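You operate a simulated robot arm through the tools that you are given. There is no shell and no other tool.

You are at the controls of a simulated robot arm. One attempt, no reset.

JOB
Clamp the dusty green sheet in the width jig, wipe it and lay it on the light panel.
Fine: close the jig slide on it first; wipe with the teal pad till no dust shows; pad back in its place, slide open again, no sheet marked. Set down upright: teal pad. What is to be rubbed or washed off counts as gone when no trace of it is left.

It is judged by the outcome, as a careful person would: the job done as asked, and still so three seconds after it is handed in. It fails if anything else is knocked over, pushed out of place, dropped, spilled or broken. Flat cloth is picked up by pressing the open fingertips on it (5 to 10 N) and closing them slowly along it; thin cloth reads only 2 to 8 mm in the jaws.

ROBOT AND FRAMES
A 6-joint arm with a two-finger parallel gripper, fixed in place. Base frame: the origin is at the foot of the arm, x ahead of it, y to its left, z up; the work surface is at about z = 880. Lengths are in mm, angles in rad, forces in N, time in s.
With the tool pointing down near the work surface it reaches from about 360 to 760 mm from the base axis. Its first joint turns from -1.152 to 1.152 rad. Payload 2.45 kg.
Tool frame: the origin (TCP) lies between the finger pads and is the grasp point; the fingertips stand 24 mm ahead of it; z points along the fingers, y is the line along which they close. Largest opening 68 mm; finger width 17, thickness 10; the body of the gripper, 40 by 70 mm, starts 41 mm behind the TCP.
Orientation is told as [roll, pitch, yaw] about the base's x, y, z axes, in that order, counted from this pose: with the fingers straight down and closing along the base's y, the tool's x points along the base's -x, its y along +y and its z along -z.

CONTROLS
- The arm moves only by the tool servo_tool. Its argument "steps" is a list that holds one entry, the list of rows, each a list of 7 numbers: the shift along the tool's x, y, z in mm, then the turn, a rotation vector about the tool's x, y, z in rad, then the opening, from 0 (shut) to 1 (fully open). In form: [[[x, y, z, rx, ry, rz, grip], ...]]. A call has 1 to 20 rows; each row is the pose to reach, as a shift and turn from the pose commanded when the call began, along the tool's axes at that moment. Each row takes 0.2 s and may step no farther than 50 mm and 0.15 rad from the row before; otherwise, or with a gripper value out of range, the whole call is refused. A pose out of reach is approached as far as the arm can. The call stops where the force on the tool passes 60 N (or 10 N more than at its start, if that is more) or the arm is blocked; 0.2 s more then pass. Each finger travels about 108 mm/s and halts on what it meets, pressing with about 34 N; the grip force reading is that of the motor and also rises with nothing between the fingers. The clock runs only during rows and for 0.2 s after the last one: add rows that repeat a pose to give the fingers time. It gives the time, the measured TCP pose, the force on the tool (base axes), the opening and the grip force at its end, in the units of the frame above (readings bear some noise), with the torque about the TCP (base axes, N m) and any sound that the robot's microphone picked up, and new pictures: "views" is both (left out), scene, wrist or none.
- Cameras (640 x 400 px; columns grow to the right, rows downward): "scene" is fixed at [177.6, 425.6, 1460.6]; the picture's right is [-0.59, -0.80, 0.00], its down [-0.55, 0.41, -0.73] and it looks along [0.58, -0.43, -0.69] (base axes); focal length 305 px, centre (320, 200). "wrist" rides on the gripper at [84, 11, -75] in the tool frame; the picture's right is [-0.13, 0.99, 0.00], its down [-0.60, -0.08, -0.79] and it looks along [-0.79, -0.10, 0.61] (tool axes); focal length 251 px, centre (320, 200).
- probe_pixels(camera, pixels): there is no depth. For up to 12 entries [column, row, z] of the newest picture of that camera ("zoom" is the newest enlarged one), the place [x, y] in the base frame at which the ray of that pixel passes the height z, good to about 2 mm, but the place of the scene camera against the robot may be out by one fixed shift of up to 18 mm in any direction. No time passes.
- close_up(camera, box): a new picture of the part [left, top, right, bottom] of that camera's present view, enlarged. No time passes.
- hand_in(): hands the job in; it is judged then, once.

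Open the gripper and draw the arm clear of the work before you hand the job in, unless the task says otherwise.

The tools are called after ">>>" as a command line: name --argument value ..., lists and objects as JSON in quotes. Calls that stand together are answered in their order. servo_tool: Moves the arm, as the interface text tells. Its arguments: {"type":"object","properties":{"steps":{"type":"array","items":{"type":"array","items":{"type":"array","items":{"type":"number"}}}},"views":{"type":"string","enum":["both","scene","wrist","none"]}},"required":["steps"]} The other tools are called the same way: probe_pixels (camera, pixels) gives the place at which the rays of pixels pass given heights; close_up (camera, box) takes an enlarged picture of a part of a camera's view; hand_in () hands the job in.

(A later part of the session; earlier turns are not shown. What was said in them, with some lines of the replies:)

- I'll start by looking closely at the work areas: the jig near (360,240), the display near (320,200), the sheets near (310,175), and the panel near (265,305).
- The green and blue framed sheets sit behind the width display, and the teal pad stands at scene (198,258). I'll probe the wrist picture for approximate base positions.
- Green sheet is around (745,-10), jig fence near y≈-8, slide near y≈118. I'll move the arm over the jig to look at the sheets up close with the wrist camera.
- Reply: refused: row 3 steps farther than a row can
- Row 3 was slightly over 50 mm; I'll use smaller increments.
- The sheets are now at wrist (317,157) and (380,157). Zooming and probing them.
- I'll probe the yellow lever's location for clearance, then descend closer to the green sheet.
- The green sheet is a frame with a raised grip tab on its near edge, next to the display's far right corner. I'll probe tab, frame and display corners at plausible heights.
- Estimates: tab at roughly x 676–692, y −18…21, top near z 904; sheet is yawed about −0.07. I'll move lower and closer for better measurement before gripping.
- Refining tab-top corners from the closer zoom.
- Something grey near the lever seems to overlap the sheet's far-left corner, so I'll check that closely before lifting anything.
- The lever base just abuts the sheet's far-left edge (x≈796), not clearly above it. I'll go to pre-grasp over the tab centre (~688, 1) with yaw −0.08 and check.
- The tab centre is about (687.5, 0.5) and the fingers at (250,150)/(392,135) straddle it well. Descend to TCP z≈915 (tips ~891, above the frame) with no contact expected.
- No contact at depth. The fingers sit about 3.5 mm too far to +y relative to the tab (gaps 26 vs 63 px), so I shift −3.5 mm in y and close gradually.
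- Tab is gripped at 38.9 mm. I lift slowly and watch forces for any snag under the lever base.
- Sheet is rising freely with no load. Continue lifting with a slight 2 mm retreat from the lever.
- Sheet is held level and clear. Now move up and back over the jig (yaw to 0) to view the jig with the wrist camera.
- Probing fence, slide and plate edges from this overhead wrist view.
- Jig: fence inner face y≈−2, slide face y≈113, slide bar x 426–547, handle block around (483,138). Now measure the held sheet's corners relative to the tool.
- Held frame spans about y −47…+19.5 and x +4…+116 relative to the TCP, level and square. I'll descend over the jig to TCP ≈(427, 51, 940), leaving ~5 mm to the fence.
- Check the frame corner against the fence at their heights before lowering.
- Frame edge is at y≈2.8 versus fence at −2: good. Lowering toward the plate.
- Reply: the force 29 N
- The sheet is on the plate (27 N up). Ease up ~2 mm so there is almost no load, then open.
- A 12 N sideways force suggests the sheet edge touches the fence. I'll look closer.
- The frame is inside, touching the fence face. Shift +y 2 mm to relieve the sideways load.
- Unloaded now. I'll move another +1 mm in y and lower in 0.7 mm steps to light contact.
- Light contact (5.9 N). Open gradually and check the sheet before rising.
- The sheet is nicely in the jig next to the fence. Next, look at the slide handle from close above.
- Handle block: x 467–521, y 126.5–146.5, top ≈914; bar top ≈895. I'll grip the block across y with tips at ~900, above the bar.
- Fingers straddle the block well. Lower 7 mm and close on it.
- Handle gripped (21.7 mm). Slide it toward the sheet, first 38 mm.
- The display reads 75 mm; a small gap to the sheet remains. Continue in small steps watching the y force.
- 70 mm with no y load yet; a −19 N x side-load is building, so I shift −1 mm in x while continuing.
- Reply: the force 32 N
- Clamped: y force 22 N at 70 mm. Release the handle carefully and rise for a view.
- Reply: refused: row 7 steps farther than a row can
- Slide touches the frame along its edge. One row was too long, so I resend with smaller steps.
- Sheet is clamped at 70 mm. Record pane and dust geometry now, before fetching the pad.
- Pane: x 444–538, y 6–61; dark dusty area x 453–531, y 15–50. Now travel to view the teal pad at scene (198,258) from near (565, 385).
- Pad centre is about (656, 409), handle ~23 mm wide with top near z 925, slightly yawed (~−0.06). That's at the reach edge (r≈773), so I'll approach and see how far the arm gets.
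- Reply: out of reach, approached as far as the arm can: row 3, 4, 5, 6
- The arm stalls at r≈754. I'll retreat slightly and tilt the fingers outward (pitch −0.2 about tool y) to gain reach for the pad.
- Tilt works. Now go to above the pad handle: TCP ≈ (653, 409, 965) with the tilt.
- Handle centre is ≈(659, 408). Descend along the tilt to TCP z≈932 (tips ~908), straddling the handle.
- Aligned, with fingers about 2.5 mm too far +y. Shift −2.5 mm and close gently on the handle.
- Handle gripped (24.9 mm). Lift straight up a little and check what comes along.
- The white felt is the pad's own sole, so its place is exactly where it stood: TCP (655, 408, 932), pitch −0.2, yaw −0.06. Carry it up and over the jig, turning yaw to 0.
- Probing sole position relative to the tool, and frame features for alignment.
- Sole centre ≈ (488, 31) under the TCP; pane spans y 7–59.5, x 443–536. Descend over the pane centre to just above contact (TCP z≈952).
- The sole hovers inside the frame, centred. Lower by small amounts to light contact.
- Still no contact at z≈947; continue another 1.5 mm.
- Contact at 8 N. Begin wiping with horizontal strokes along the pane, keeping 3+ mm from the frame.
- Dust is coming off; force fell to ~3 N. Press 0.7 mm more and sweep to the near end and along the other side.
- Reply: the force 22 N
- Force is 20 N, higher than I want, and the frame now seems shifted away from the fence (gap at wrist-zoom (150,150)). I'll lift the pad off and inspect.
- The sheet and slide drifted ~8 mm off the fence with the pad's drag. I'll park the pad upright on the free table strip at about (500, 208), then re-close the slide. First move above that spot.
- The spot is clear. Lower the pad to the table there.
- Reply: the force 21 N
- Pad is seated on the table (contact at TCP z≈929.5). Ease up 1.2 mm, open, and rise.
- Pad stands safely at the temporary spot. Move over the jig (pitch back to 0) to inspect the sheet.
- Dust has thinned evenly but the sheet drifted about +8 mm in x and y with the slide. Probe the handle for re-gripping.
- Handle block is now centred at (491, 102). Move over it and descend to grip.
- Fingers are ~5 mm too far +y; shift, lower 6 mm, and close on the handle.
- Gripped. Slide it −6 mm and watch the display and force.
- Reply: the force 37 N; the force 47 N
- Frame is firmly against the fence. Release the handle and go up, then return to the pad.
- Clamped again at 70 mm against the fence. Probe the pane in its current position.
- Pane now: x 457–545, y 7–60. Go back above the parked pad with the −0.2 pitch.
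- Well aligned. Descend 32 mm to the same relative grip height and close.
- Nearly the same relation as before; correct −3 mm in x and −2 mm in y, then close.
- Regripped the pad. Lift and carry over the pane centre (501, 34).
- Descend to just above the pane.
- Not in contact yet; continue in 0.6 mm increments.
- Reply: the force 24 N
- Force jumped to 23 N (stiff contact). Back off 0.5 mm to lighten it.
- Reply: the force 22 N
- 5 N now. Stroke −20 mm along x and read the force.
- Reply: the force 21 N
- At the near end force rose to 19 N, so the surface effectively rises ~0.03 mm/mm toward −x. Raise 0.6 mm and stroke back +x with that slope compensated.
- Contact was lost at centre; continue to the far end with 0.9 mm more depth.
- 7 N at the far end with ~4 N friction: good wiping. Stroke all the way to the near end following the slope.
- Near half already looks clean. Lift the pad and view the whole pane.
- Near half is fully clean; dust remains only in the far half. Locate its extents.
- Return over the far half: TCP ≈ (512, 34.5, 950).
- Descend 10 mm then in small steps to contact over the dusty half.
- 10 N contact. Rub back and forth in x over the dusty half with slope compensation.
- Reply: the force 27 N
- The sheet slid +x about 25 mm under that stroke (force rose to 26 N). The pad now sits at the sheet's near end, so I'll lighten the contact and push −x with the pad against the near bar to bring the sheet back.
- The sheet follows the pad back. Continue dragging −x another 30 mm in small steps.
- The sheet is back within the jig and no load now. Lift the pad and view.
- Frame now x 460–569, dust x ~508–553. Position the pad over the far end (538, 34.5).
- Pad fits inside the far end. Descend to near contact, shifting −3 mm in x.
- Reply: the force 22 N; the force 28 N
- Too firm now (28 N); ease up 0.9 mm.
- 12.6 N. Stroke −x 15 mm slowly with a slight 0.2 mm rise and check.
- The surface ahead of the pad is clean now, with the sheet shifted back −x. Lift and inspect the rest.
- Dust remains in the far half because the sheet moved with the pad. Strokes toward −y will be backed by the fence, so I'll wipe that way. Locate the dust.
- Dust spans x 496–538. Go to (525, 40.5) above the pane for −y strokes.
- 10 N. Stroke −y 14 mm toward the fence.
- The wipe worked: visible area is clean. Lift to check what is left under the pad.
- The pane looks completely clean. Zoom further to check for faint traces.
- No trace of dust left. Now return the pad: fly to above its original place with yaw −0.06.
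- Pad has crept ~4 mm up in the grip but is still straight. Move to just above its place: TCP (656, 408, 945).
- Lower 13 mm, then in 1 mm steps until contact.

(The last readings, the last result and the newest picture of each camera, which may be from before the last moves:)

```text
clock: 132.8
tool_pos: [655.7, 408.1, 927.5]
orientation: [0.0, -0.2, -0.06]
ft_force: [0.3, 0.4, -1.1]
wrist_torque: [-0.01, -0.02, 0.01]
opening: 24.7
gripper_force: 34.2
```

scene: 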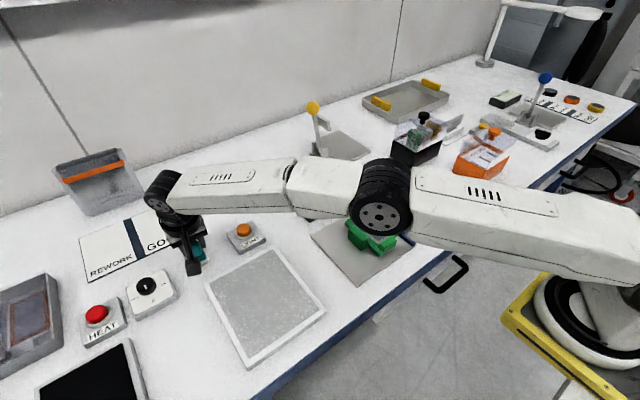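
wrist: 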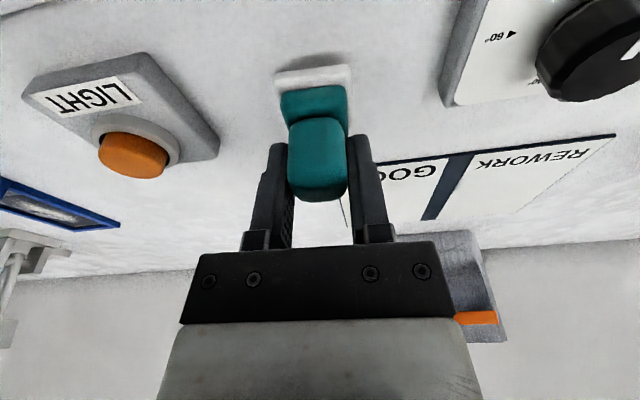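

>>> servo_tool --steps '[[[0.15, 0, 0.7, 0, 0, 0, 0.2], [0.15, 0, 0.7, 0, 0, 0, 0.2]]]' --views "none"

>>> servo_tool --steps '[[[0.15, 0, 0.7, 0, 0, 0, 0.2], [0.15, 0, 0.7, 0, 0, 0, 0.2]]]' --views "wrist"

>>> close_up --camera "wrist" --box '[200, 0, 440, 150]'

```text
clock: 133.4
tool_pos: [655.8, 407.6, 926.1]
orientation: [0.0, -0.201, -0.06]
ft_force: [0.4, -0.7, 0.0]
wrist_torque: [-0.03, -0.01, 0.0]
opening: 24.5
gripper_force: 34.2
```

```text
clock: 134.0
tool_pos: [655.4, 408.0, 924.8]
orientation: [0.0, -0.202, -0.059]
ft_force: [1.2, -2.0, 4.0]
wrist_torque: [-0.08, -0.07, -0.02]
opening: 24.6
gripper_force: 33.8
```

wrist: 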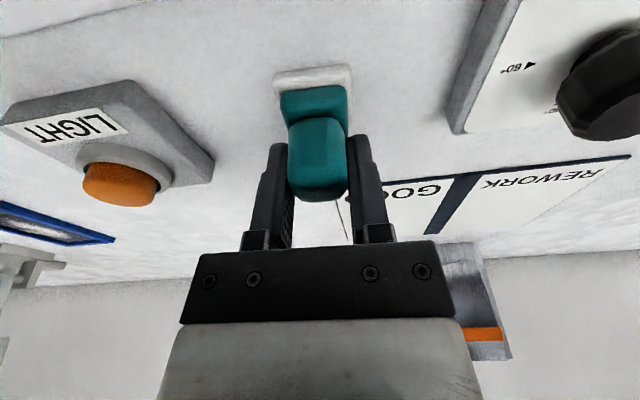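

```text
2.67 times, centred on (320, 75) of wrist
```

zoom: 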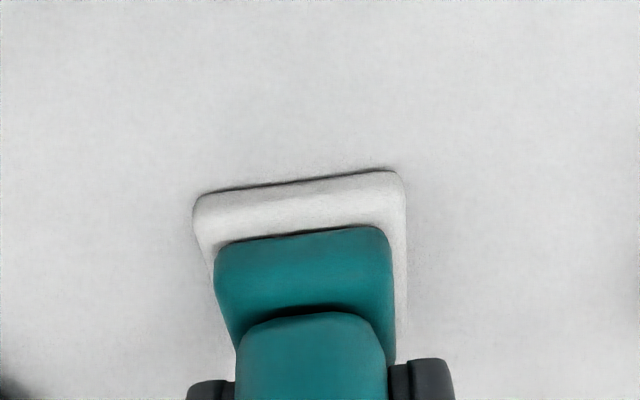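

Contact at 4 N. Check the sole's near corners against the original (≈(634,391) and (636,425)).

>>> probe_pixels --camera "zoom" --pixels '[[195, 200, 881], [402, 175, 881], [193, 212, 885], [405, 190, 885], [405, 330, 881]]'

```text
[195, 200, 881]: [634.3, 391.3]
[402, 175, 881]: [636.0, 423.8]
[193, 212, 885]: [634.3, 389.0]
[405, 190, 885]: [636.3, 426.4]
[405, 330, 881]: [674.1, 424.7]
```

Position matches the original within about 1 mm. Release slowly and rise.

>>> servo_tool --steps '[[[0, 0, 0, 0, 0, 0, 0.34], [0, 0, 0, 0, 0, 0, 0.38], [0, 0, 0, 0, 0, 0, 0.45], [0, 0, 0, 0, 0, 0, 0.6], [0, 0, 0, 0, 0, 0, 0.75], [-2, 0, -10, 0, 0, 0, 0.75], [-6, 0, -30, 0, 0, 0, 0.75], [-4, 0, -50, 0, 0, 0, 0.75], [10, 0, -75, 0, 0, 0, 0.75], [30, 0, -90, 0, 0, 0, 0.75], [30, 0, -90, 0, 0, 0, 0.75]]]'

>>> close_up --camera "scene" --box '[150, 190, 270, 290]'

>>> close_up --camera "wrist" --box '[240, 0, 440, 125]'

```text
clock: 136.4
tool_pos: [608.3, 409.7, 1008.3]
orientation: [0.0, -0.201, -0.059]
ft_force: [-1.0, -0.1, -0.9]
wrist_torque: [-0.02, -0.02, 0.01]
opening: 50.8
gripper_force: 0.1
```

scene: 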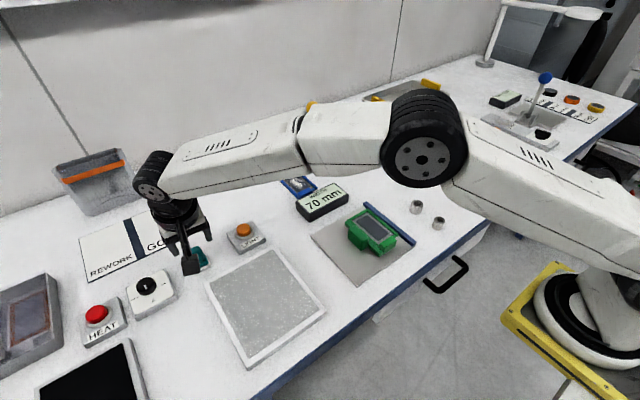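
wrist: 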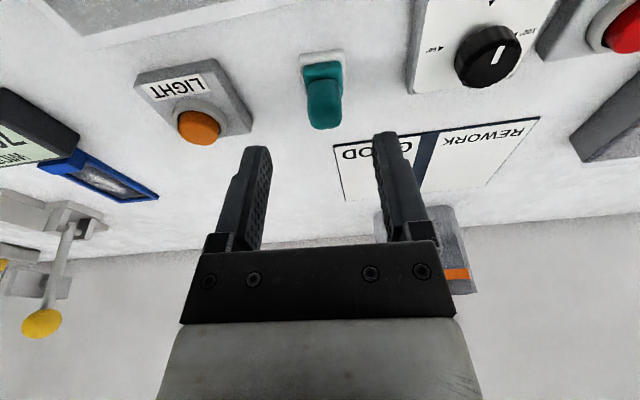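

```text
4.00 times, centred on (210, 240) of scene
```

zoom: 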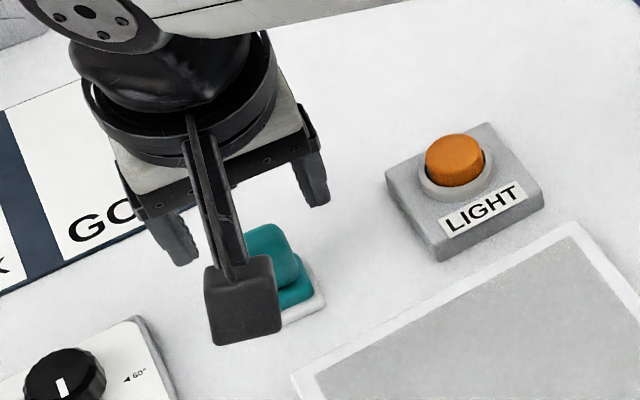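

```text
3.20 times, centred on (340, 62) of wrist
```

zoom: 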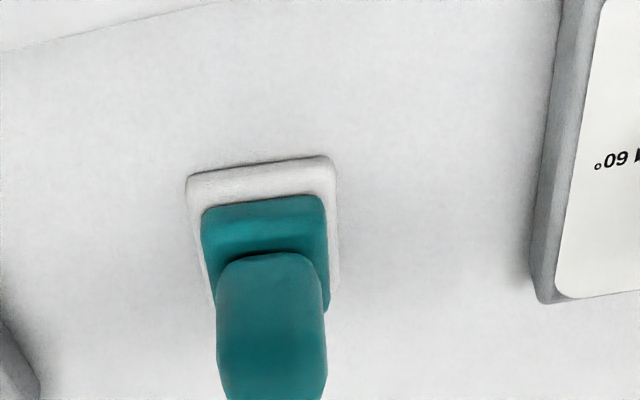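

Pad is upright in its place. Move back over the jig (level orientation) for opening the slide.

>>> servo_tool --steps '[[[14, -25, -8, -0.0005, 0.015, -0.005, 0.6], [29, -60, -15, -0.001, 0.035, -0.011, 0.6], [44, -97, -22, -0.0017, 0.057, -0.017, 0.6], [59, -133, -29, -0.0024, 0.08, -0.024, 0.6], [74, -170, -36, -0.003, 0.1, -0.03, 0.6], [89, -206, -44, -0.0036, 0.12, -0.036, 0.6], [104, -243, -52, -0.0042, 0.14, -0.042, 0.6], [119, -278, -60, -0.005, 0.165, -0.05, 0.6], [134, -310, -67, -0.0055, 0.185, -0.055, 0.6], [146.7, -335, -72.6, -0.006, 0.2, -0.06, 0.6], [146.7, -335, -72.6, -0.006, 0.2, -0.06, 0.6]]]'

>>> close_up --camera "wrist" --box '[160, 0, 480, 200]'

>>> close_up --camera "scene" --box '[150, 190, 270, 290]'

```text
clock: 138.8
tool_pos: [429.3, 87.2, 1048.8]
orientation: [0.001, 0.0, 0.001]
ft_force: [-0.4, -0.6, 0.2]
wrist_torque: [0.0, 0.04, 0.0]
opening: 41.0
gripper_force: 0.1
```

scene: 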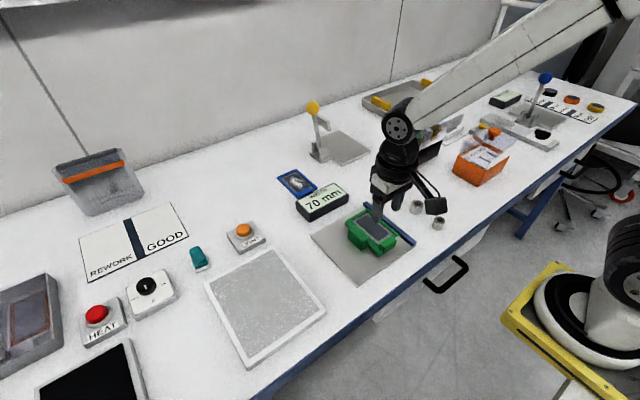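
wrist: 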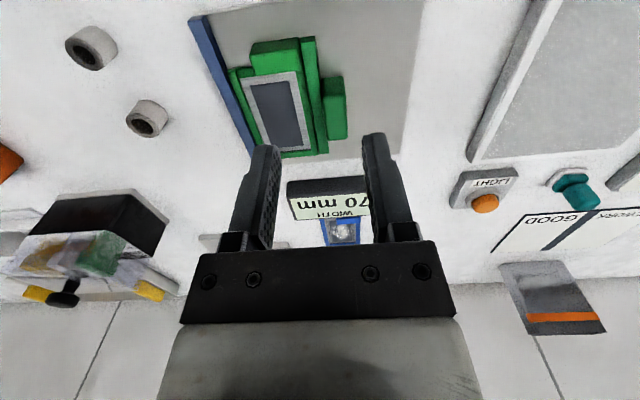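

```text
2.00 times, centred on (320, 100) of wrist
```

zoom: 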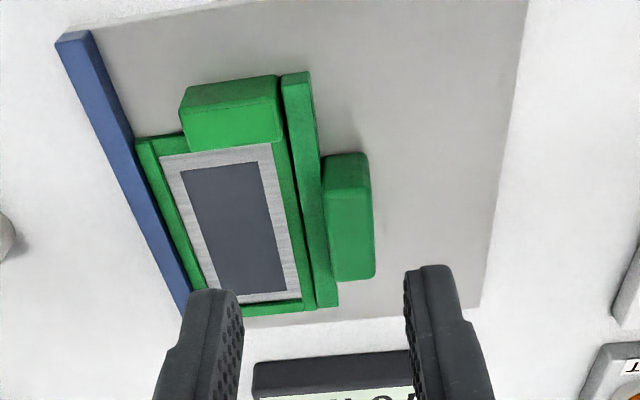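

```text
4.00 times, centred on (210, 240) of scene
```

zoom: 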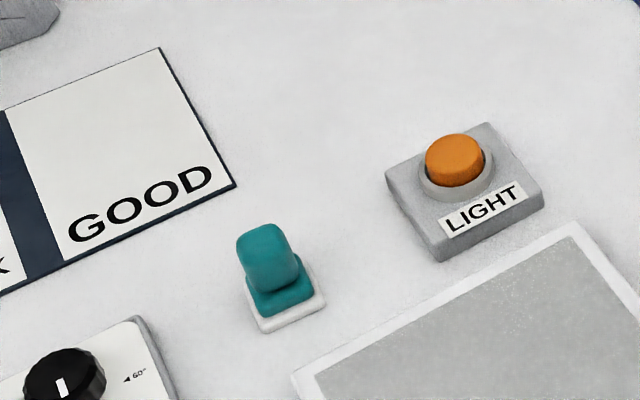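

Pad position matches its original image location. Probe the slide handle and the sheet.

>>> probe_pixels --camera "wrist" --pixels '[[321, 80, 889], [344, 77, 889], [325, 96, 914], [345, 93, 914], [326, 139, 914], [347, 138, 914], [250, 50, 912], [299, 45, 912], [253, 75, 912], [301, 69, 912], [228, 69, 895], [285, 157, 895]]'

```text
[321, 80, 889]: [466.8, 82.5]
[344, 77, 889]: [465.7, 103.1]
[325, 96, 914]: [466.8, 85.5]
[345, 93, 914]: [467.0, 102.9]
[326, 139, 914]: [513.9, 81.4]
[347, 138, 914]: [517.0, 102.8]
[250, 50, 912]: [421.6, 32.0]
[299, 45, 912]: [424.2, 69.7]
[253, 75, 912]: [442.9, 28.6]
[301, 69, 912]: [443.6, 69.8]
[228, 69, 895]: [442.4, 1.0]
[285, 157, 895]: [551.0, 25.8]
```

Handle centre (491, 93). Descend onto it.

>>> servo_tool --steps '[[[-20, 2, 30, 0, 0, 0, 0.6], [-42, 4, 60, 0, 0, 0, 0.6], [-62, 5.5, 90, 0, 0, 0, 0.6], [-62, 5.5, 112, 0, 0, 0, 0.6], [-62, 5.5, 112, 0, 0, 0, 0.6]]]' --views "wrist"

>>> close_up --camera "wrist" --box '[180, 50, 440, 210]'

```text
clock: 140.0
tool_pos: [492.1, 94.7, 936.5]
orientation: [0.0, 0.001, 0.0]
ft_force: [0.0, 0.0, 0.3]
wrist_torque: [0.01, 0.0, -0.02]
opening: 40.8
gripper_force: 0.1
```

wrist: 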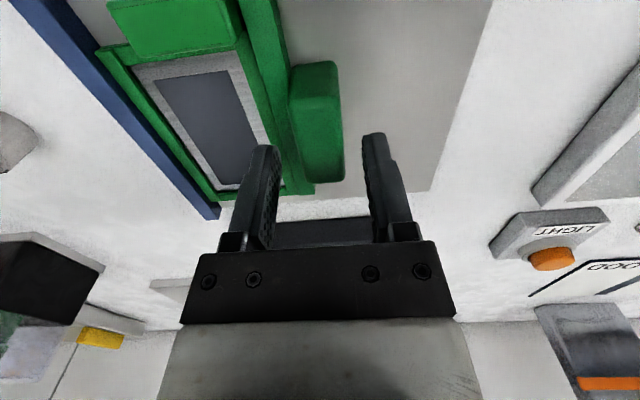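

```text
2.46 times, centred on (310, 130) of wrist
```

zoom: 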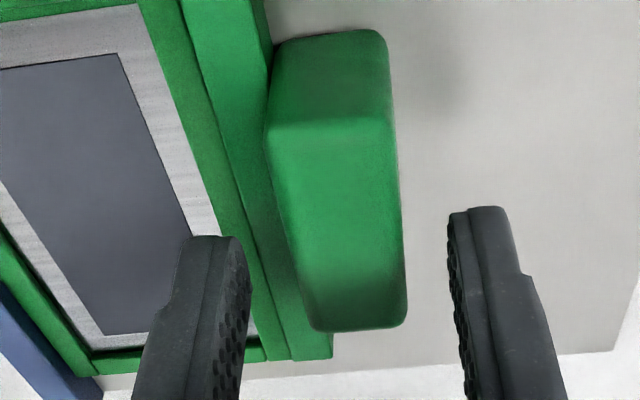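

Centred well. Lower 9 mm and close on the handle.

>>> servo_tool --steps '[[[0, -1, 5, 0, 0, 0, 0.6], [0, -1, 9, 0, 0, 0, 0.6], [0, -1, 9, 0, 0, 0, 0.48], [0, -1, 9, 0, 0, 0, 0.4], [0, -1, 9, 0, 0, 0, 0.34], [0, -1, 9, 0, 0, 0, 0.3], [0, -1, 9, 0, 0, 0, 0.2], [0, -1, 9, 0, 0, 0, 0.2]]]' --views "none"

```text
clock: 141.8
tool_pos: [493.6, 92.5, 929.9]
orientation: [-0.001, 0.0, 0.0]
ft_force: [-0.7, 16.1, -4.2]
wrist_torque: [0.19, -0.02, -0.05]
opening: 22.0
gripper_force: 38.5
```

Gripped. Pull the slide open (+y) about 44 mm back to its starting position.

>>> servo_tool --steps '[[[0, 4, 0, 0, 0, 0, 0.2], [0, 10, 0, 0, 0, 0, 0.2], [0, 17, 0, 0, 0, 0, 0.2], [0, 24, 0, 0, 0, 0, 0.2], [0, 31, 0, 0, 0, 0, 0.2], [0, 38, 0, 0, 0, 0, 0.2], [0, 43, 0, 0, 0, 0, 0.2], [0, 43, 0, 0, 0, 0, 0.2]]]'

>>> close_up --camera "scene" --box '[290, 160, 430, 290]'

```text
clock: 143.6
tool_pos: [492.3, 133.9, 928.8]
orientation: [0.0, 0.0, 0.001]
ft_force: [-4.5, 1.0, 9.3]
wrist_torque: [0.0, 0.3, -0.03]
opening: 21.9
gripper_force: 38.7
```

scene: 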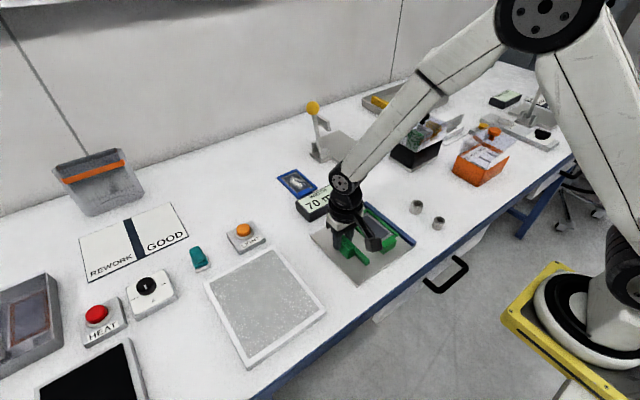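
wrist: 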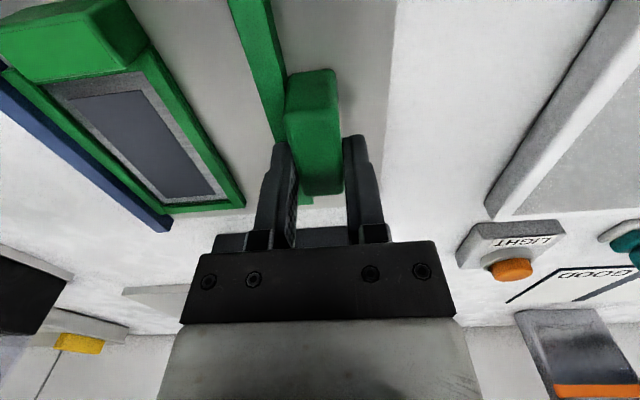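

```text
3.08 times, centred on (360, 225) of scene
```

zoom: 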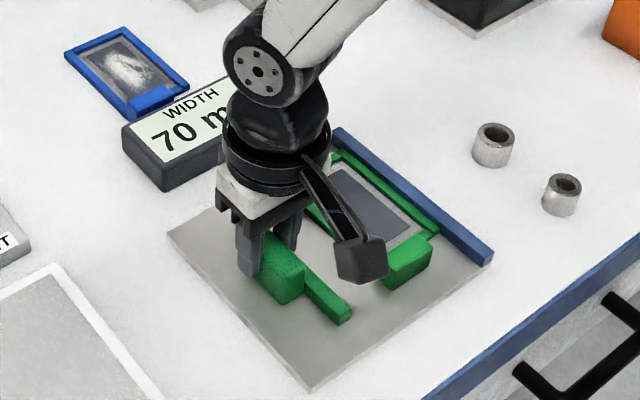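

The slide is open and the display keeps the 70 mm reading. Move 2.5 mm more to match its start position, then release and rise.

>>> servo_tool --steps '[[[0, 1.5, 0, 0, 0, 0, 0.2], [0, 2.5, 0, 0, 0, 0, 0.2], [0, 2.5, 0, 0, 0, 0, 0.36], [0, 2.5, 0, 0, 0, 0, 0.5], [0, 2.5, 0, 0, 0, 0, 0.6], [0, 2.5, -10, 0, 0, 0, 0.7], [0, 2.5, -35, 0, 0, 0, 0.85], [25, -15, -65, 0, 0, 0, 0.85], [50, -40, -95, 0, 0, 0, 0.85], [62, -60, -118, 0, 0, 0, 0.85], [65, -75, -118, 0, 0, 0, 0.85], [65, -75, -118, 0, 0, 0, 0.85]]]'

>>> close_up --camera "scene" --box '[290, 160, 430, 290]'

>>> close_up --camera "wrist" --box '[160, 0, 480, 200]'

```text
clock: 146.2
tool_pos: [428.3, 58.8, 1047.0]
orientation: [-0.001, 0.0, 0.0]
ft_force: [0.2, -0.4, 0.1]
wrist_torque: [0.01, 0.0, 0.03]
opening: 57.9
gripper_force: 0.1
```

scene: 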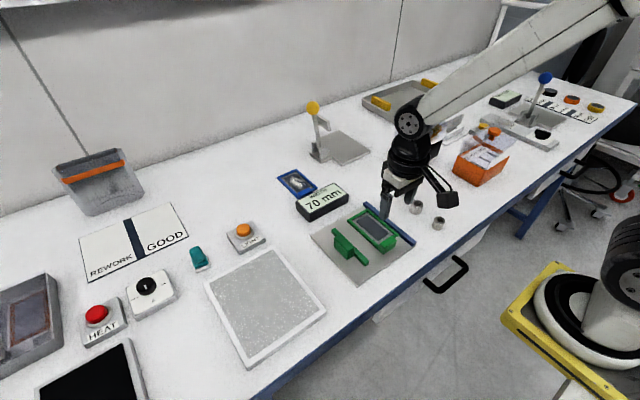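
wrist: 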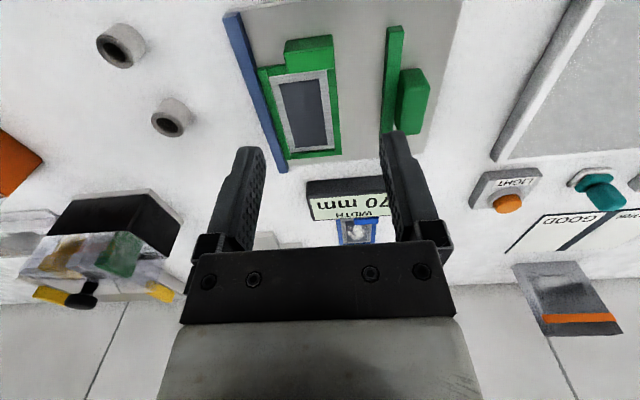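

```text
3.08 times, centred on (360, 225) of scene
```

zoom: 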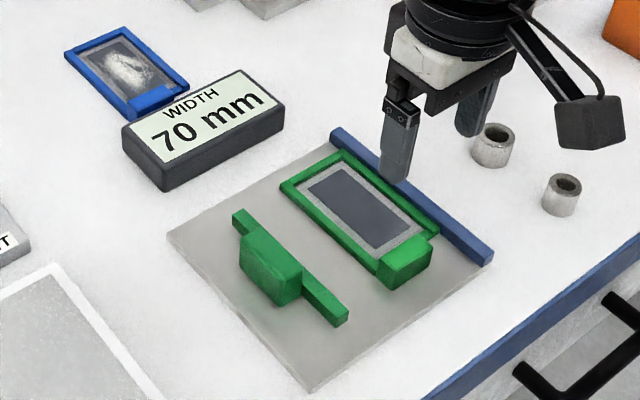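

```text
2.00 times, centred on (320, 100) of wrist
```

zoom: 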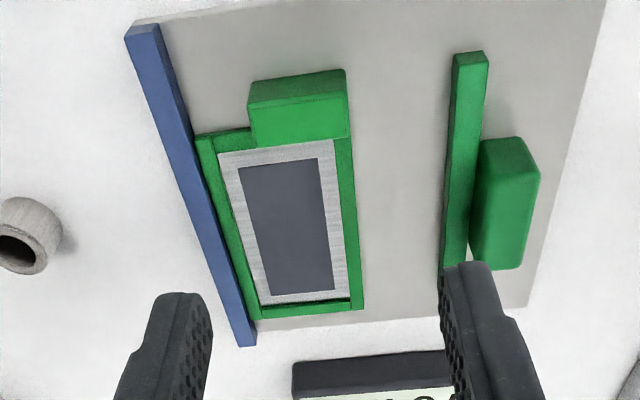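

Slide is open in its start position. Now locate the sheet's tab.

>>> probe_pixels --camera "wrist" --pixels '[[285, 54, 913], [334, 48, 913], [287, 74, 913], [335, 68, 913], [285, 40, 889], [333, 35, 889], [258, 70, 895], [291, 159, 895], [342, 154, 895]]'

```text
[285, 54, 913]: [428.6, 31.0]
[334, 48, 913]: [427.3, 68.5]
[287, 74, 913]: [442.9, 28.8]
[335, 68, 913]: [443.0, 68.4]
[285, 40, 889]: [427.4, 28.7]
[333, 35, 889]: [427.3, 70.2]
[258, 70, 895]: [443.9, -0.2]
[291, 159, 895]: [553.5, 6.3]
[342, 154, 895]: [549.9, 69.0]
```

Tab centre (435, 49.5), top ≈913. Descend over it, fingers open to 58 mm.

>>> servo_tool --steps '[[[-3, -4, 30, 0, 0, 0, 0.85], [-6, -8, 65, 0, 0, 0, 0.85], [-7.5, -9.5, 95, 0, 0, 0, 0.85], [-7.5, -9.5, 110, 0, 0, 0, 0.85], [-7.5, -9.5, 110, 0, 0, 0, 0.85]]]' --views "wrist"

>>> close_up --camera "wrist" --box '[200, 90, 440, 240]'

```text
clock: 147.4
tool_pos: [435.9, 50.7, 936.1]
orientation: [0.001, 0.0, -0.001]
ft_force: [1.3, -0.5, -0.4]
wrist_torque: [-0.05, -0.01, -0.01]
opening: 57.8
gripper_force: 0.0
```

wrist: 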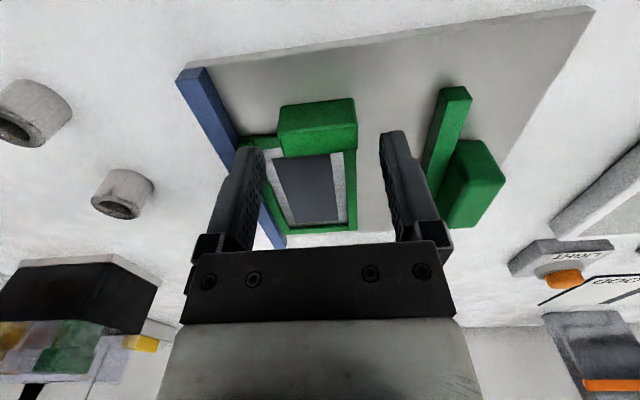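

```text
2.67 times, centred on (320, 165) of wrist
```

zoom: 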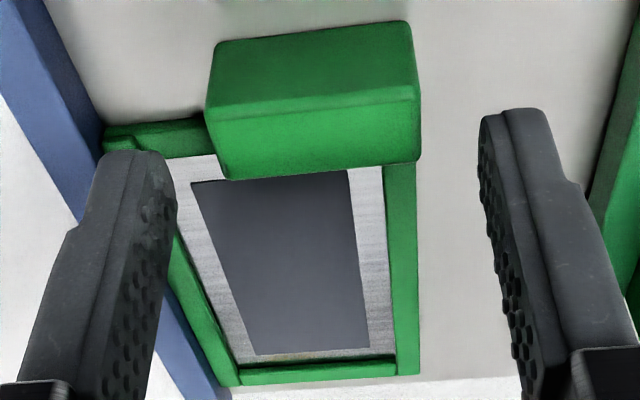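

Shift −2.3 mm in y, lower 11 mm and close gradually on the tab.

>>> servo_tool --steps '[[[0, -2.3, 0, 0, 0, 0, 0.85], [0, -2.3, 6, 0, 0, 0, 0.85], [0, -2.3, 11, 0, 0, 0, 0.85], [0, -2.3, 11, 0, 0, 0, 0.75], [0, -2.3, 11, 0, 0, 0, 0.67], [0, -2.3, 11, 0, 0, 0, 0.62], [0, -2.3, 11, 0, 0, 0, 0.59], [0, -2.3, 11, 0, 0, 0, 0.56], [0, -2.3, 11, 0, 0, 0, 0.45], [0, -2.3, 11, 0, 0, 0, 0.4], [0, -2.3, 11, 0, 0, 0, 0.4]]]' --views "wrist"

>>> close_up --camera "wrist" --box '[200, 90, 440, 240]'

```text
clock: 149.8
tool_pos: [435.7, 49.1, 926.1]
orientation: [-0.002, 0.0, 0.0]
ft_force: [-1.2, 17.4, 3.6]
wrist_torque: [0.42, 0.0, 0.06]
opening: 41.4
gripper_force: 9.0
```

wrist: 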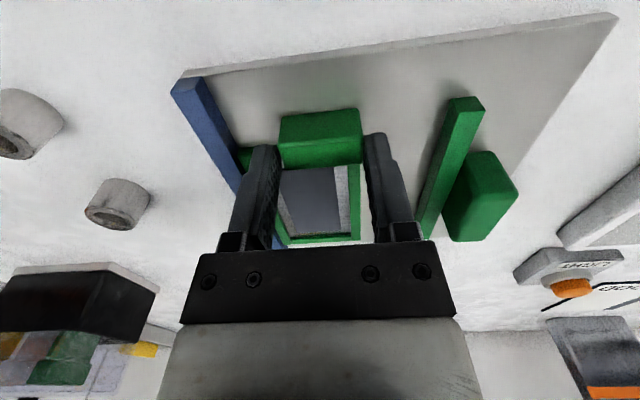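

```text
2.67 times, centred on (320, 165) of wrist
```

zoom: 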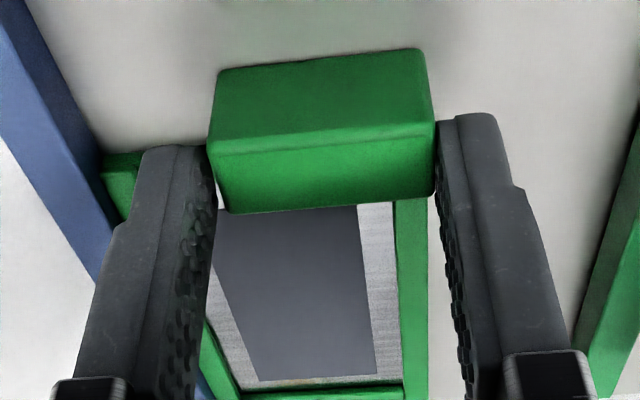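

The right finger is pressing the sheet against the fence (17 N); shift +1.5 mm in y so both fingers seat.

>>> servo_tool --steps '[[[0, 0.8, 0, 0, 0, 0, 0.45], [0, 1.6, 0, 0, 0, 0, 0.4], [0, 2, 0, 0, 0, 0, 0.4], [0, 2, 0, 0, 0, 0, 0.4]]]' --views "wrist"

>>> close_up --camera "wrist" --box '[200, 90, 440, 240]'

```text
clock: 150.8
tool_pos: [435.1, 49.8, 926.9]
orientation: [0.001, 0.001, 0.0]
ft_force: [0.2, 15.5, 0.4]
wrist_torque: [0.48, 0.0, 0.14]
opening: 39.3
gripper_force: 33.6
```

wrist: 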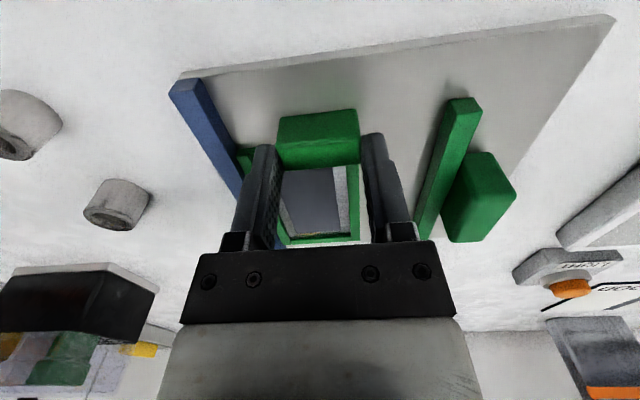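

```text
2.67 times, centred on (320, 165) of wrist
```

zoom: 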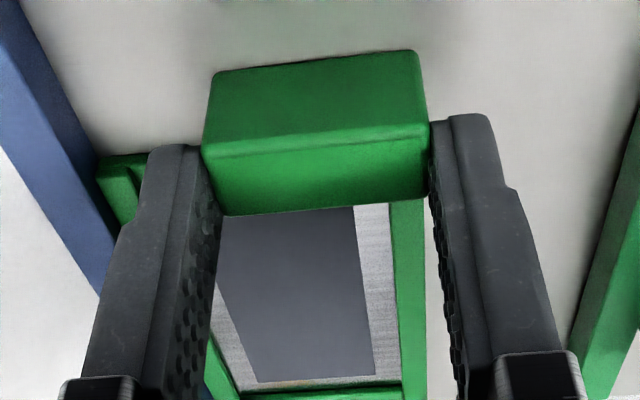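

Tab firmly gripped. Move +y 3 mm off the fence, then lift.

>>> servo_tool --steps '[[[0, 1.5, 0, 0, 0, 0, 0.4], [0, 3, 0, 0, 0, 0, 0.4], [0, 3, -3, 0, 0, 0, 0.4], [0, 3, -10, 0, 0, 0, 0.4], [0, 3, -10, 0, 0, 0, 0.4]]]'

>>> close_up --camera "scene" --box '[290, 160, 430, 290]'

```text
clock: 152.0
tool_pos: [435.0, 51.8, 935.7]
orientation: [0.001, 0.0, -0.001]
ft_force: [-0.1, 0.2, 0.1]
wrist_torque: [-0.02, 0.02, -0.01]
opening: 39.0
gripper_force: 34.0
```

scene: 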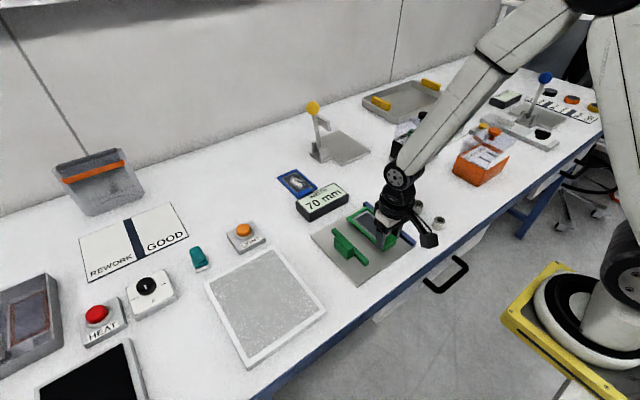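
wrist: 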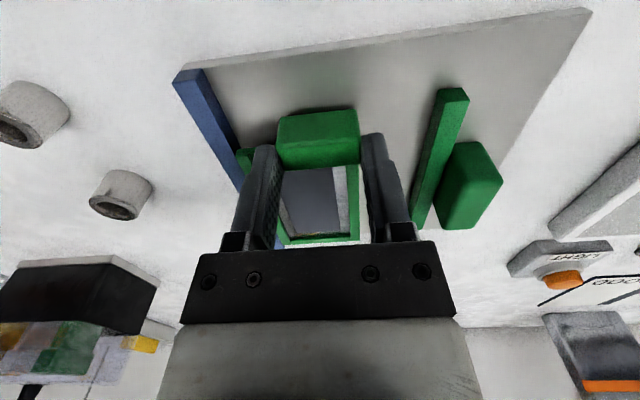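

```text
3.08 times, centred on (360, 225) of scene
```

zoom: 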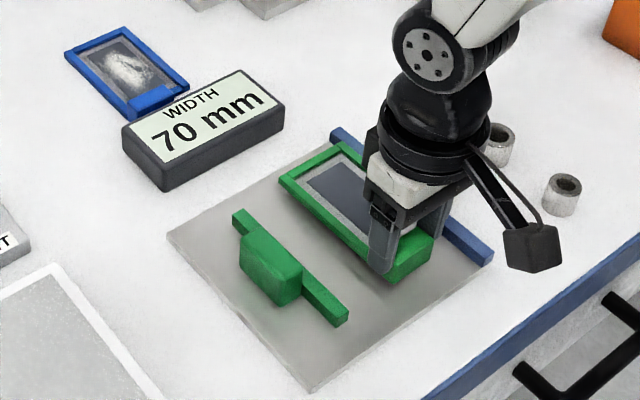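

The sheet is free. Lift high and carry it toward the light panel, then look at the panel.

>>> servo_tool --steps '[[[0, 0, -25, 0, 0, 0, 0.4], [0, 0, -60, 0, 0, 0, 0.4], [0, 20, -95, 0, 0, 0, 0.4], [0, 60, -110, 0, 0, 0, 0.4], [0, 100, -120, 0, 0, 0, 0.4], [0, 140, -130, 0, 0, 0, 0.4], [0, 180, -140, 0, 0, 0, 0.4], [0, 220, -150, 0, 0, 0, 0.4], [0, 255, -155, 0, 0, 0, 0.4], [0, 280, -155, 0, 0, 0, 0.4], [0, 290, -155, 0, 0, 0, 0.4], [0, 290, -155, 0, 0, 0, 0.4]]]'

>>> close_up --camera "wrist" --box '[160, 0, 480, 250]'

```text
clock: 154.6
tool_pos: [437.5, 341.2, 1091.9]
orientation: [0.001, 0.0, 0.001]
ft_force: [0.0, -0.2, 0.4]
wrist_torque: [-0.03, 0.03, 0.0]
opening: 39.0
gripper_force: 33.9
```

scene: 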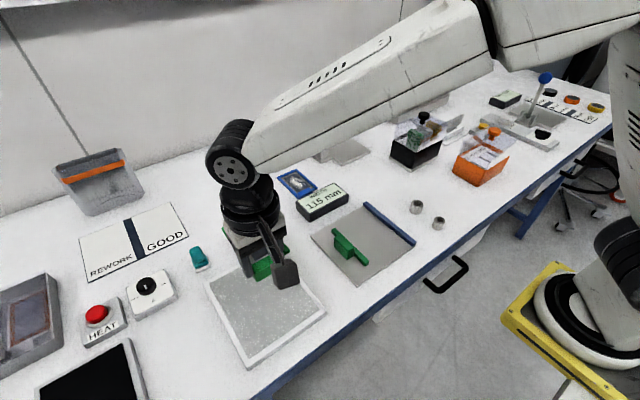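
wrist: 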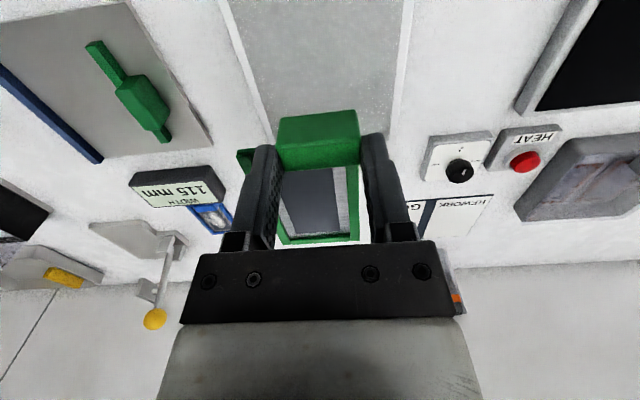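

```text
1.60 times, centred on (320, 125) of wrist
```

zoom: 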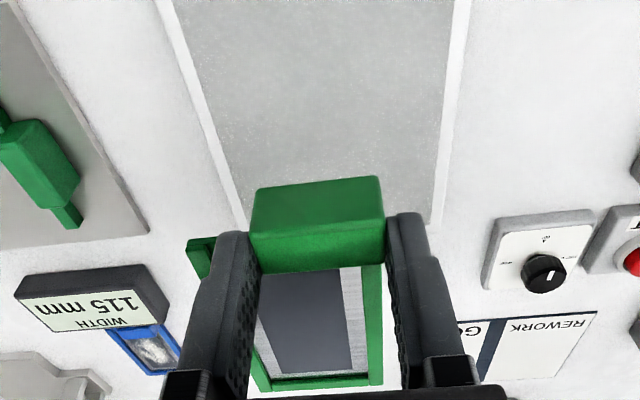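

Probing the panel's edges from here.

>>> probe_pixels --camera "wrist" --pixels '[[217, 0, 886], [270, 130, 886], [232, 20, 888], [266, 110, 888], [403, 10, 888], [388, 125, 888], [414, 0, 886], [390, 138, 886]]'

>>> probe_pixels --camera "scene" --pixels '[[205, 282, 886], [326, 311, 886], [248, 366, 886], [367, 206, 893], [413, 243, 893], [315, 308, 888], [251, 355, 888]]'

```text
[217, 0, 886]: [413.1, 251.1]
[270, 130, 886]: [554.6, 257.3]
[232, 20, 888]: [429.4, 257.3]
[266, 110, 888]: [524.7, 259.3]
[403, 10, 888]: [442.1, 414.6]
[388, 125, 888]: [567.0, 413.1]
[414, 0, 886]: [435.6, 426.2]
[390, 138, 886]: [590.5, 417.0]
```

```text
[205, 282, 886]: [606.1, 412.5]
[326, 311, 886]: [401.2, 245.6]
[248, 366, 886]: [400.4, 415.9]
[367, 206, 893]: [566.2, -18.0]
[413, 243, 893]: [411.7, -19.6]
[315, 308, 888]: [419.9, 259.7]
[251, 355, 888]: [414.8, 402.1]
```

Panel inner area: y ≈262–412, x ≈415–585. Lower the sheet over its centre: TCP (435, 352).

>>> servo_tool --steps '[[[0, 5, 35, 0, 0, 0, 0.4], [0, 11, 75, 0, 0, 0, 0.4], [0, 11, 115, 0, 0, 0, 0.4], [0, 11, 145, 0, 0, 0, 0.4], [0, 11, 155, 0, 0, 0, 0.4], [0, 11, 155, 0, 0, 0, 0.4]]]'

>>> close_up --camera "scene" --box '[190, 220, 350, 380]'

>>> close_up --camera "wrist" --box '[160, 0, 480, 250]'

```text
clock: 156.0
tool_pos: [434.6, 351.6, 938.2]
orientation: [0.002, -0.003, 0.0]
ft_force: [-4.9, -5.2, 20.2]
wrist_torque: [-0.27, 0.24, 0.02]
opening: 38.9
gripper_force: 34.5
```

scene: 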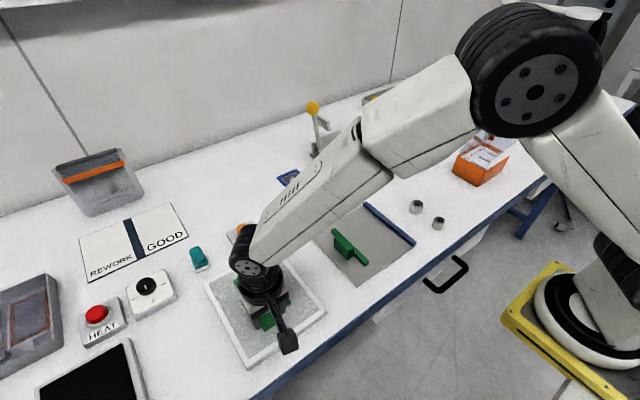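
wrist: 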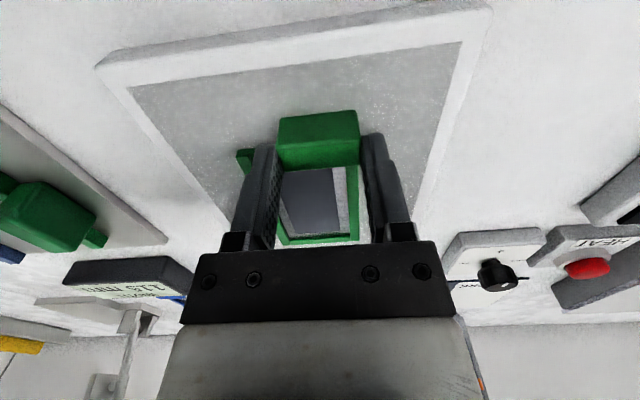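

```text
2.50 times, centred on (270, 300) of scene
```

zoom: 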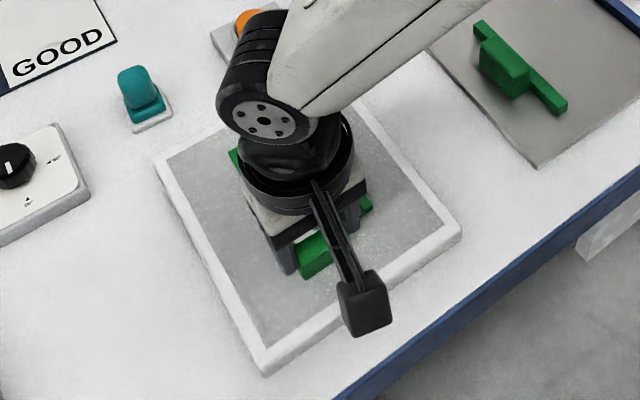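

```text
1.60 times, centred on (320, 125) of wrist
```

zoom: 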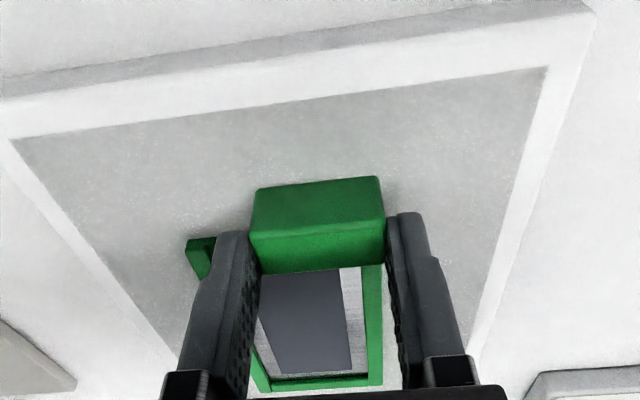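

The sheet is already on the panel surface (20 N). Ease up 1 mm and read.

>>> servo_tool --steps '[[[0, 0, -0.6, 0, 0, 0, 0.4], [0, 0, -1, 0, 0, 0, 0.4], [0, 0, -1, 0, 0, 0, 0.4]]]' --views "none"

```text
clock: 156.8
tool_pos: [435.5, 352.7, 938.3]
orientation: [0.003, 0.0, 0.0]
ft_force: [2.5, -3.3, 12.8]
wrist_torque: [-0.04, -0.07, -0.05]
opening: 38.5
gripper_force: 33.9
```

>>> servo_tool --steps '[[[0, 0, -0.5, 0, 0, 0, 0.4], [0, 0, -0.5, 0, 0, 0, 0.4]]]' --views "none"

```text
clock: 157.4
tool_pos: [435.8, 351.7, 938.0]
orientation: [0.002, -0.001, 0.0]
ft_force: [1.2, -1.7, 15.4]
wrist_torque: [-0.04, -0.03, -0.02]
opening: 39.0
gripper_force: 34.2
```

>>> servo_tool --steps '[[[0, 0, -0.8, 0, 0, 0, 0.4], [0, 0, -0.8, 0, 0, 0, 0.4]]]' --views "none"

```text
clock: 158.0
tool_pos: [434.4, 351.8, 938.4]
orientation: [0.0, 0.0, 0.001]
ft_force: [-0.6, 0.8, 7.5]
wrist_torque: [0.13, -0.25, 0.03]
opening: 39.2
gripper_force: 34.1
```

Light contact (7 N). Open slowly, then rise and inspect.

>>> servo_tool --steps '[[[0, 0, 0, 0, 0, 0, 0.55], [0, 0, 0, 0, 0, 0, 0.6], [0, 0, 0, 0, 0, 0, 0.68], [0, 0, 0, 0, 0, 0, 0.78], [0, 0, 0, 0, 0, 0, 0.85], [0, 0, -12, 0, 0, 0, 0.85], [0, 0, -40, 0, 0, 0, 0.85], [0, 0, -80, 0, 0, 0, 0.85], [0, 0, -120, 0, 0, 0, 0.85], [0, 0, -150, 0, 0, 0, 0.85], [0, 0, -150, 0, 0, 0, 0.85]]]'

>>> close_up --camera "wrist" --box '[160, 0, 480, 200]'

>>> close_up --camera "scene" --box '[190, 220, 350, 380]'

```text
clock: 160.4
tool_pos: [435.8, 355.2, 1088.9]
orientation: [-0.001, 0.001, -0.001]
ft_force: [0.0, 0.4, -0.4]
wrist_torque: [-0.01, 0.01, 0.01]
opening: 57.7
gripper_force: 0.1
```

scene: 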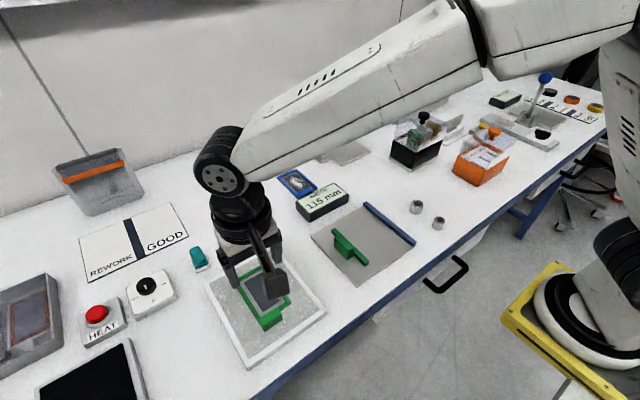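
wrist: 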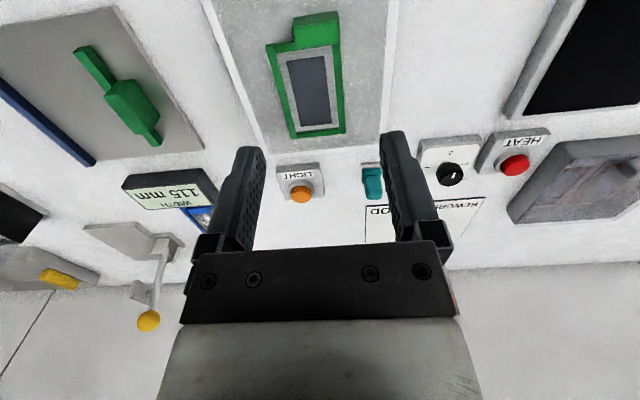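

```text
2.00 times, centred on (320, 100) of wrist
```

zoom: 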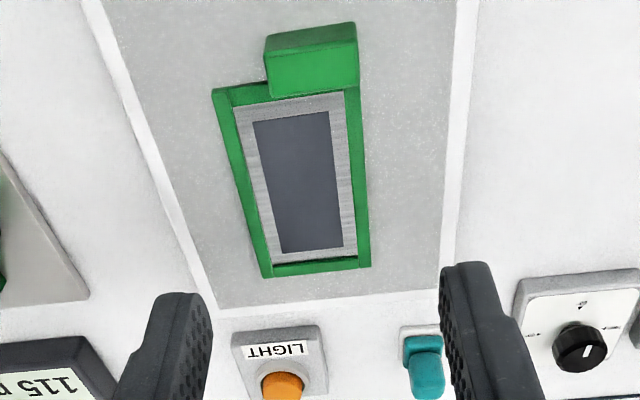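

```text
2.50 times, centred on (270, 300) of scene
```

zoom: 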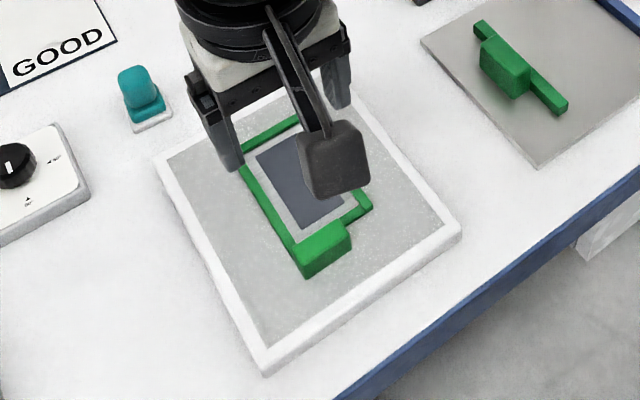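

The sheet lies flat inside the panel. Draw the arm clear toward its start pose and do a final check.

>>> servo_tool --steps '[[[4, -25, -25, 0, 0, 0, 0.85], [9, -60, -45, 0, 0, 0, 0.85], [14, -95, -65, 0, 0, 0, 0.9], [19, -130, -80, 0, 0, 0, 0.95], [24, -160, -92, 0, 0, 0, 1], [28, -185, -100, 0, 0, 0, 1], [30, -195, -102, 0, 0, 0, 1], [30, -195, -102, 0, 0, 0, 1]]]'

>>> close_up --camera "scene" --box '[180, 225, 340, 375]'

>>> close_up --camera "scene" --box '[270, 140, 440, 290]'

>>> close_up --camera "scene" --box '[240, 265, 300, 335]'

```text
clock: 162.2
tool_pos: [404.4, 157.6, 1191.7]
orientation: [-0.001, 0.0, 0.001]
ft_force: [-0.3, -1.0, -0.4]
wrist_torque: [0.0, -0.03, -0.01]
opening: 68.1
gripper_force: 0.1
```

scene: 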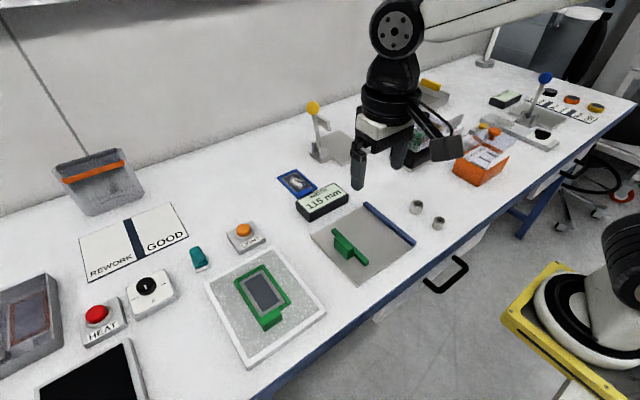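
wrist: 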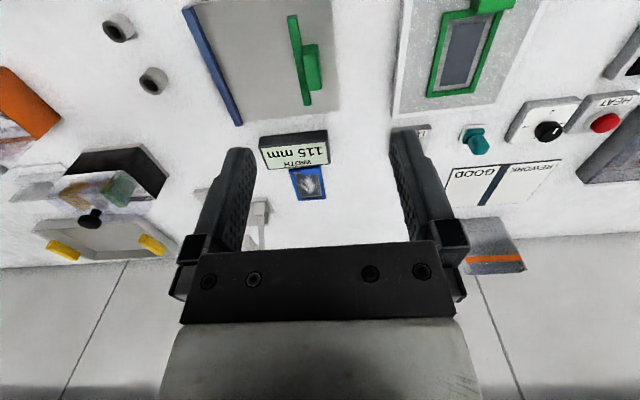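

```text
2.67 times, centred on (260, 300) of scene
```

zoom: 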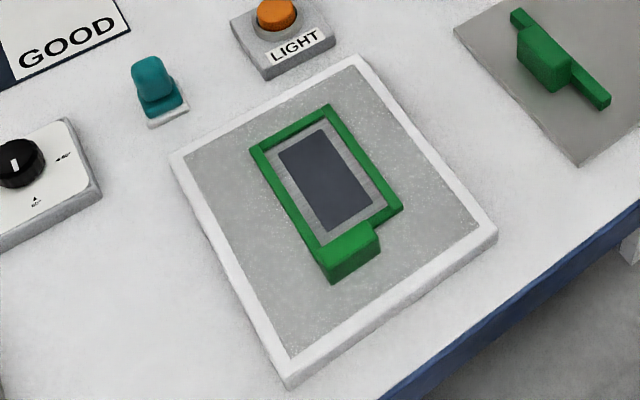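

```text
2.67 times, centred on (355, 215) of scene
```

zoom: 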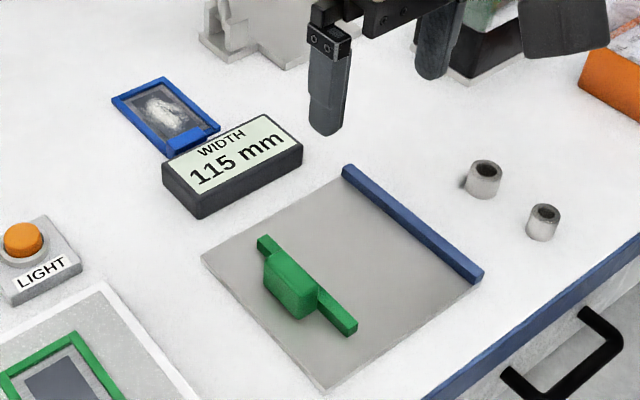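

```text
5.71 times, centred on (270, 300) of scene
```

zoom: 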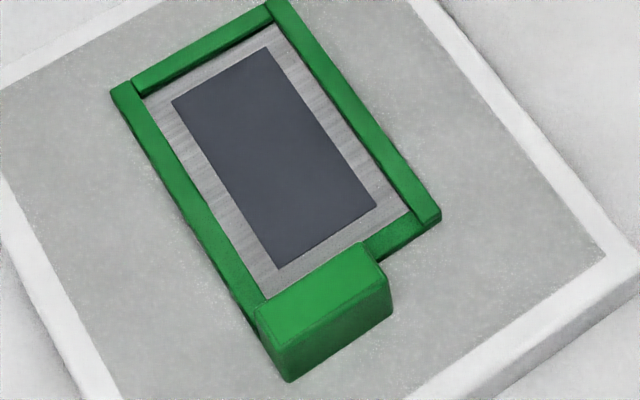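

The clean green sheet lies flat on the light panel. The teal pad stands upright in its place, the slide is open at 115 mm, the blue sheet is untouched, and the arm is clear with the gripper open. Handing in.

>>> hand_in

```text
The job is handed in.
```

The green sheet is wiped clean and lying flat on the light panel, and the job has been handed in. No dust shows on it in the closest views I could take.

- **Clamping:** I closed the slide on the sheet at 70 mm before wiping. The first wiping strokes dragged the sheet and slide about 8 mm off the fence. I set the pad down on the table, clamped the sheet again, and carried on.
- **Drift while wiping:** During later strokes the sheet slid up to about 25 mm along the fence, and I moved it back with the pad. I finished with strokes toward the fence, so that it held the sheet still.
- **Forces:** I pressed hardest on the sheet at about 28 N with the pad, and the second clamp reached about 44 N. I saw no marks on either sheet.
- **Pad:** The teal pad is back in its original spot, within about 1 mm, and standing upright.
- **Jig:** The slide is open again at its starting position, and the display reads 115 mm.
- **Everything else:** Nothing was knocked over or dropped. The blue sheet was never touched, and the arm is clear with the gripper open.
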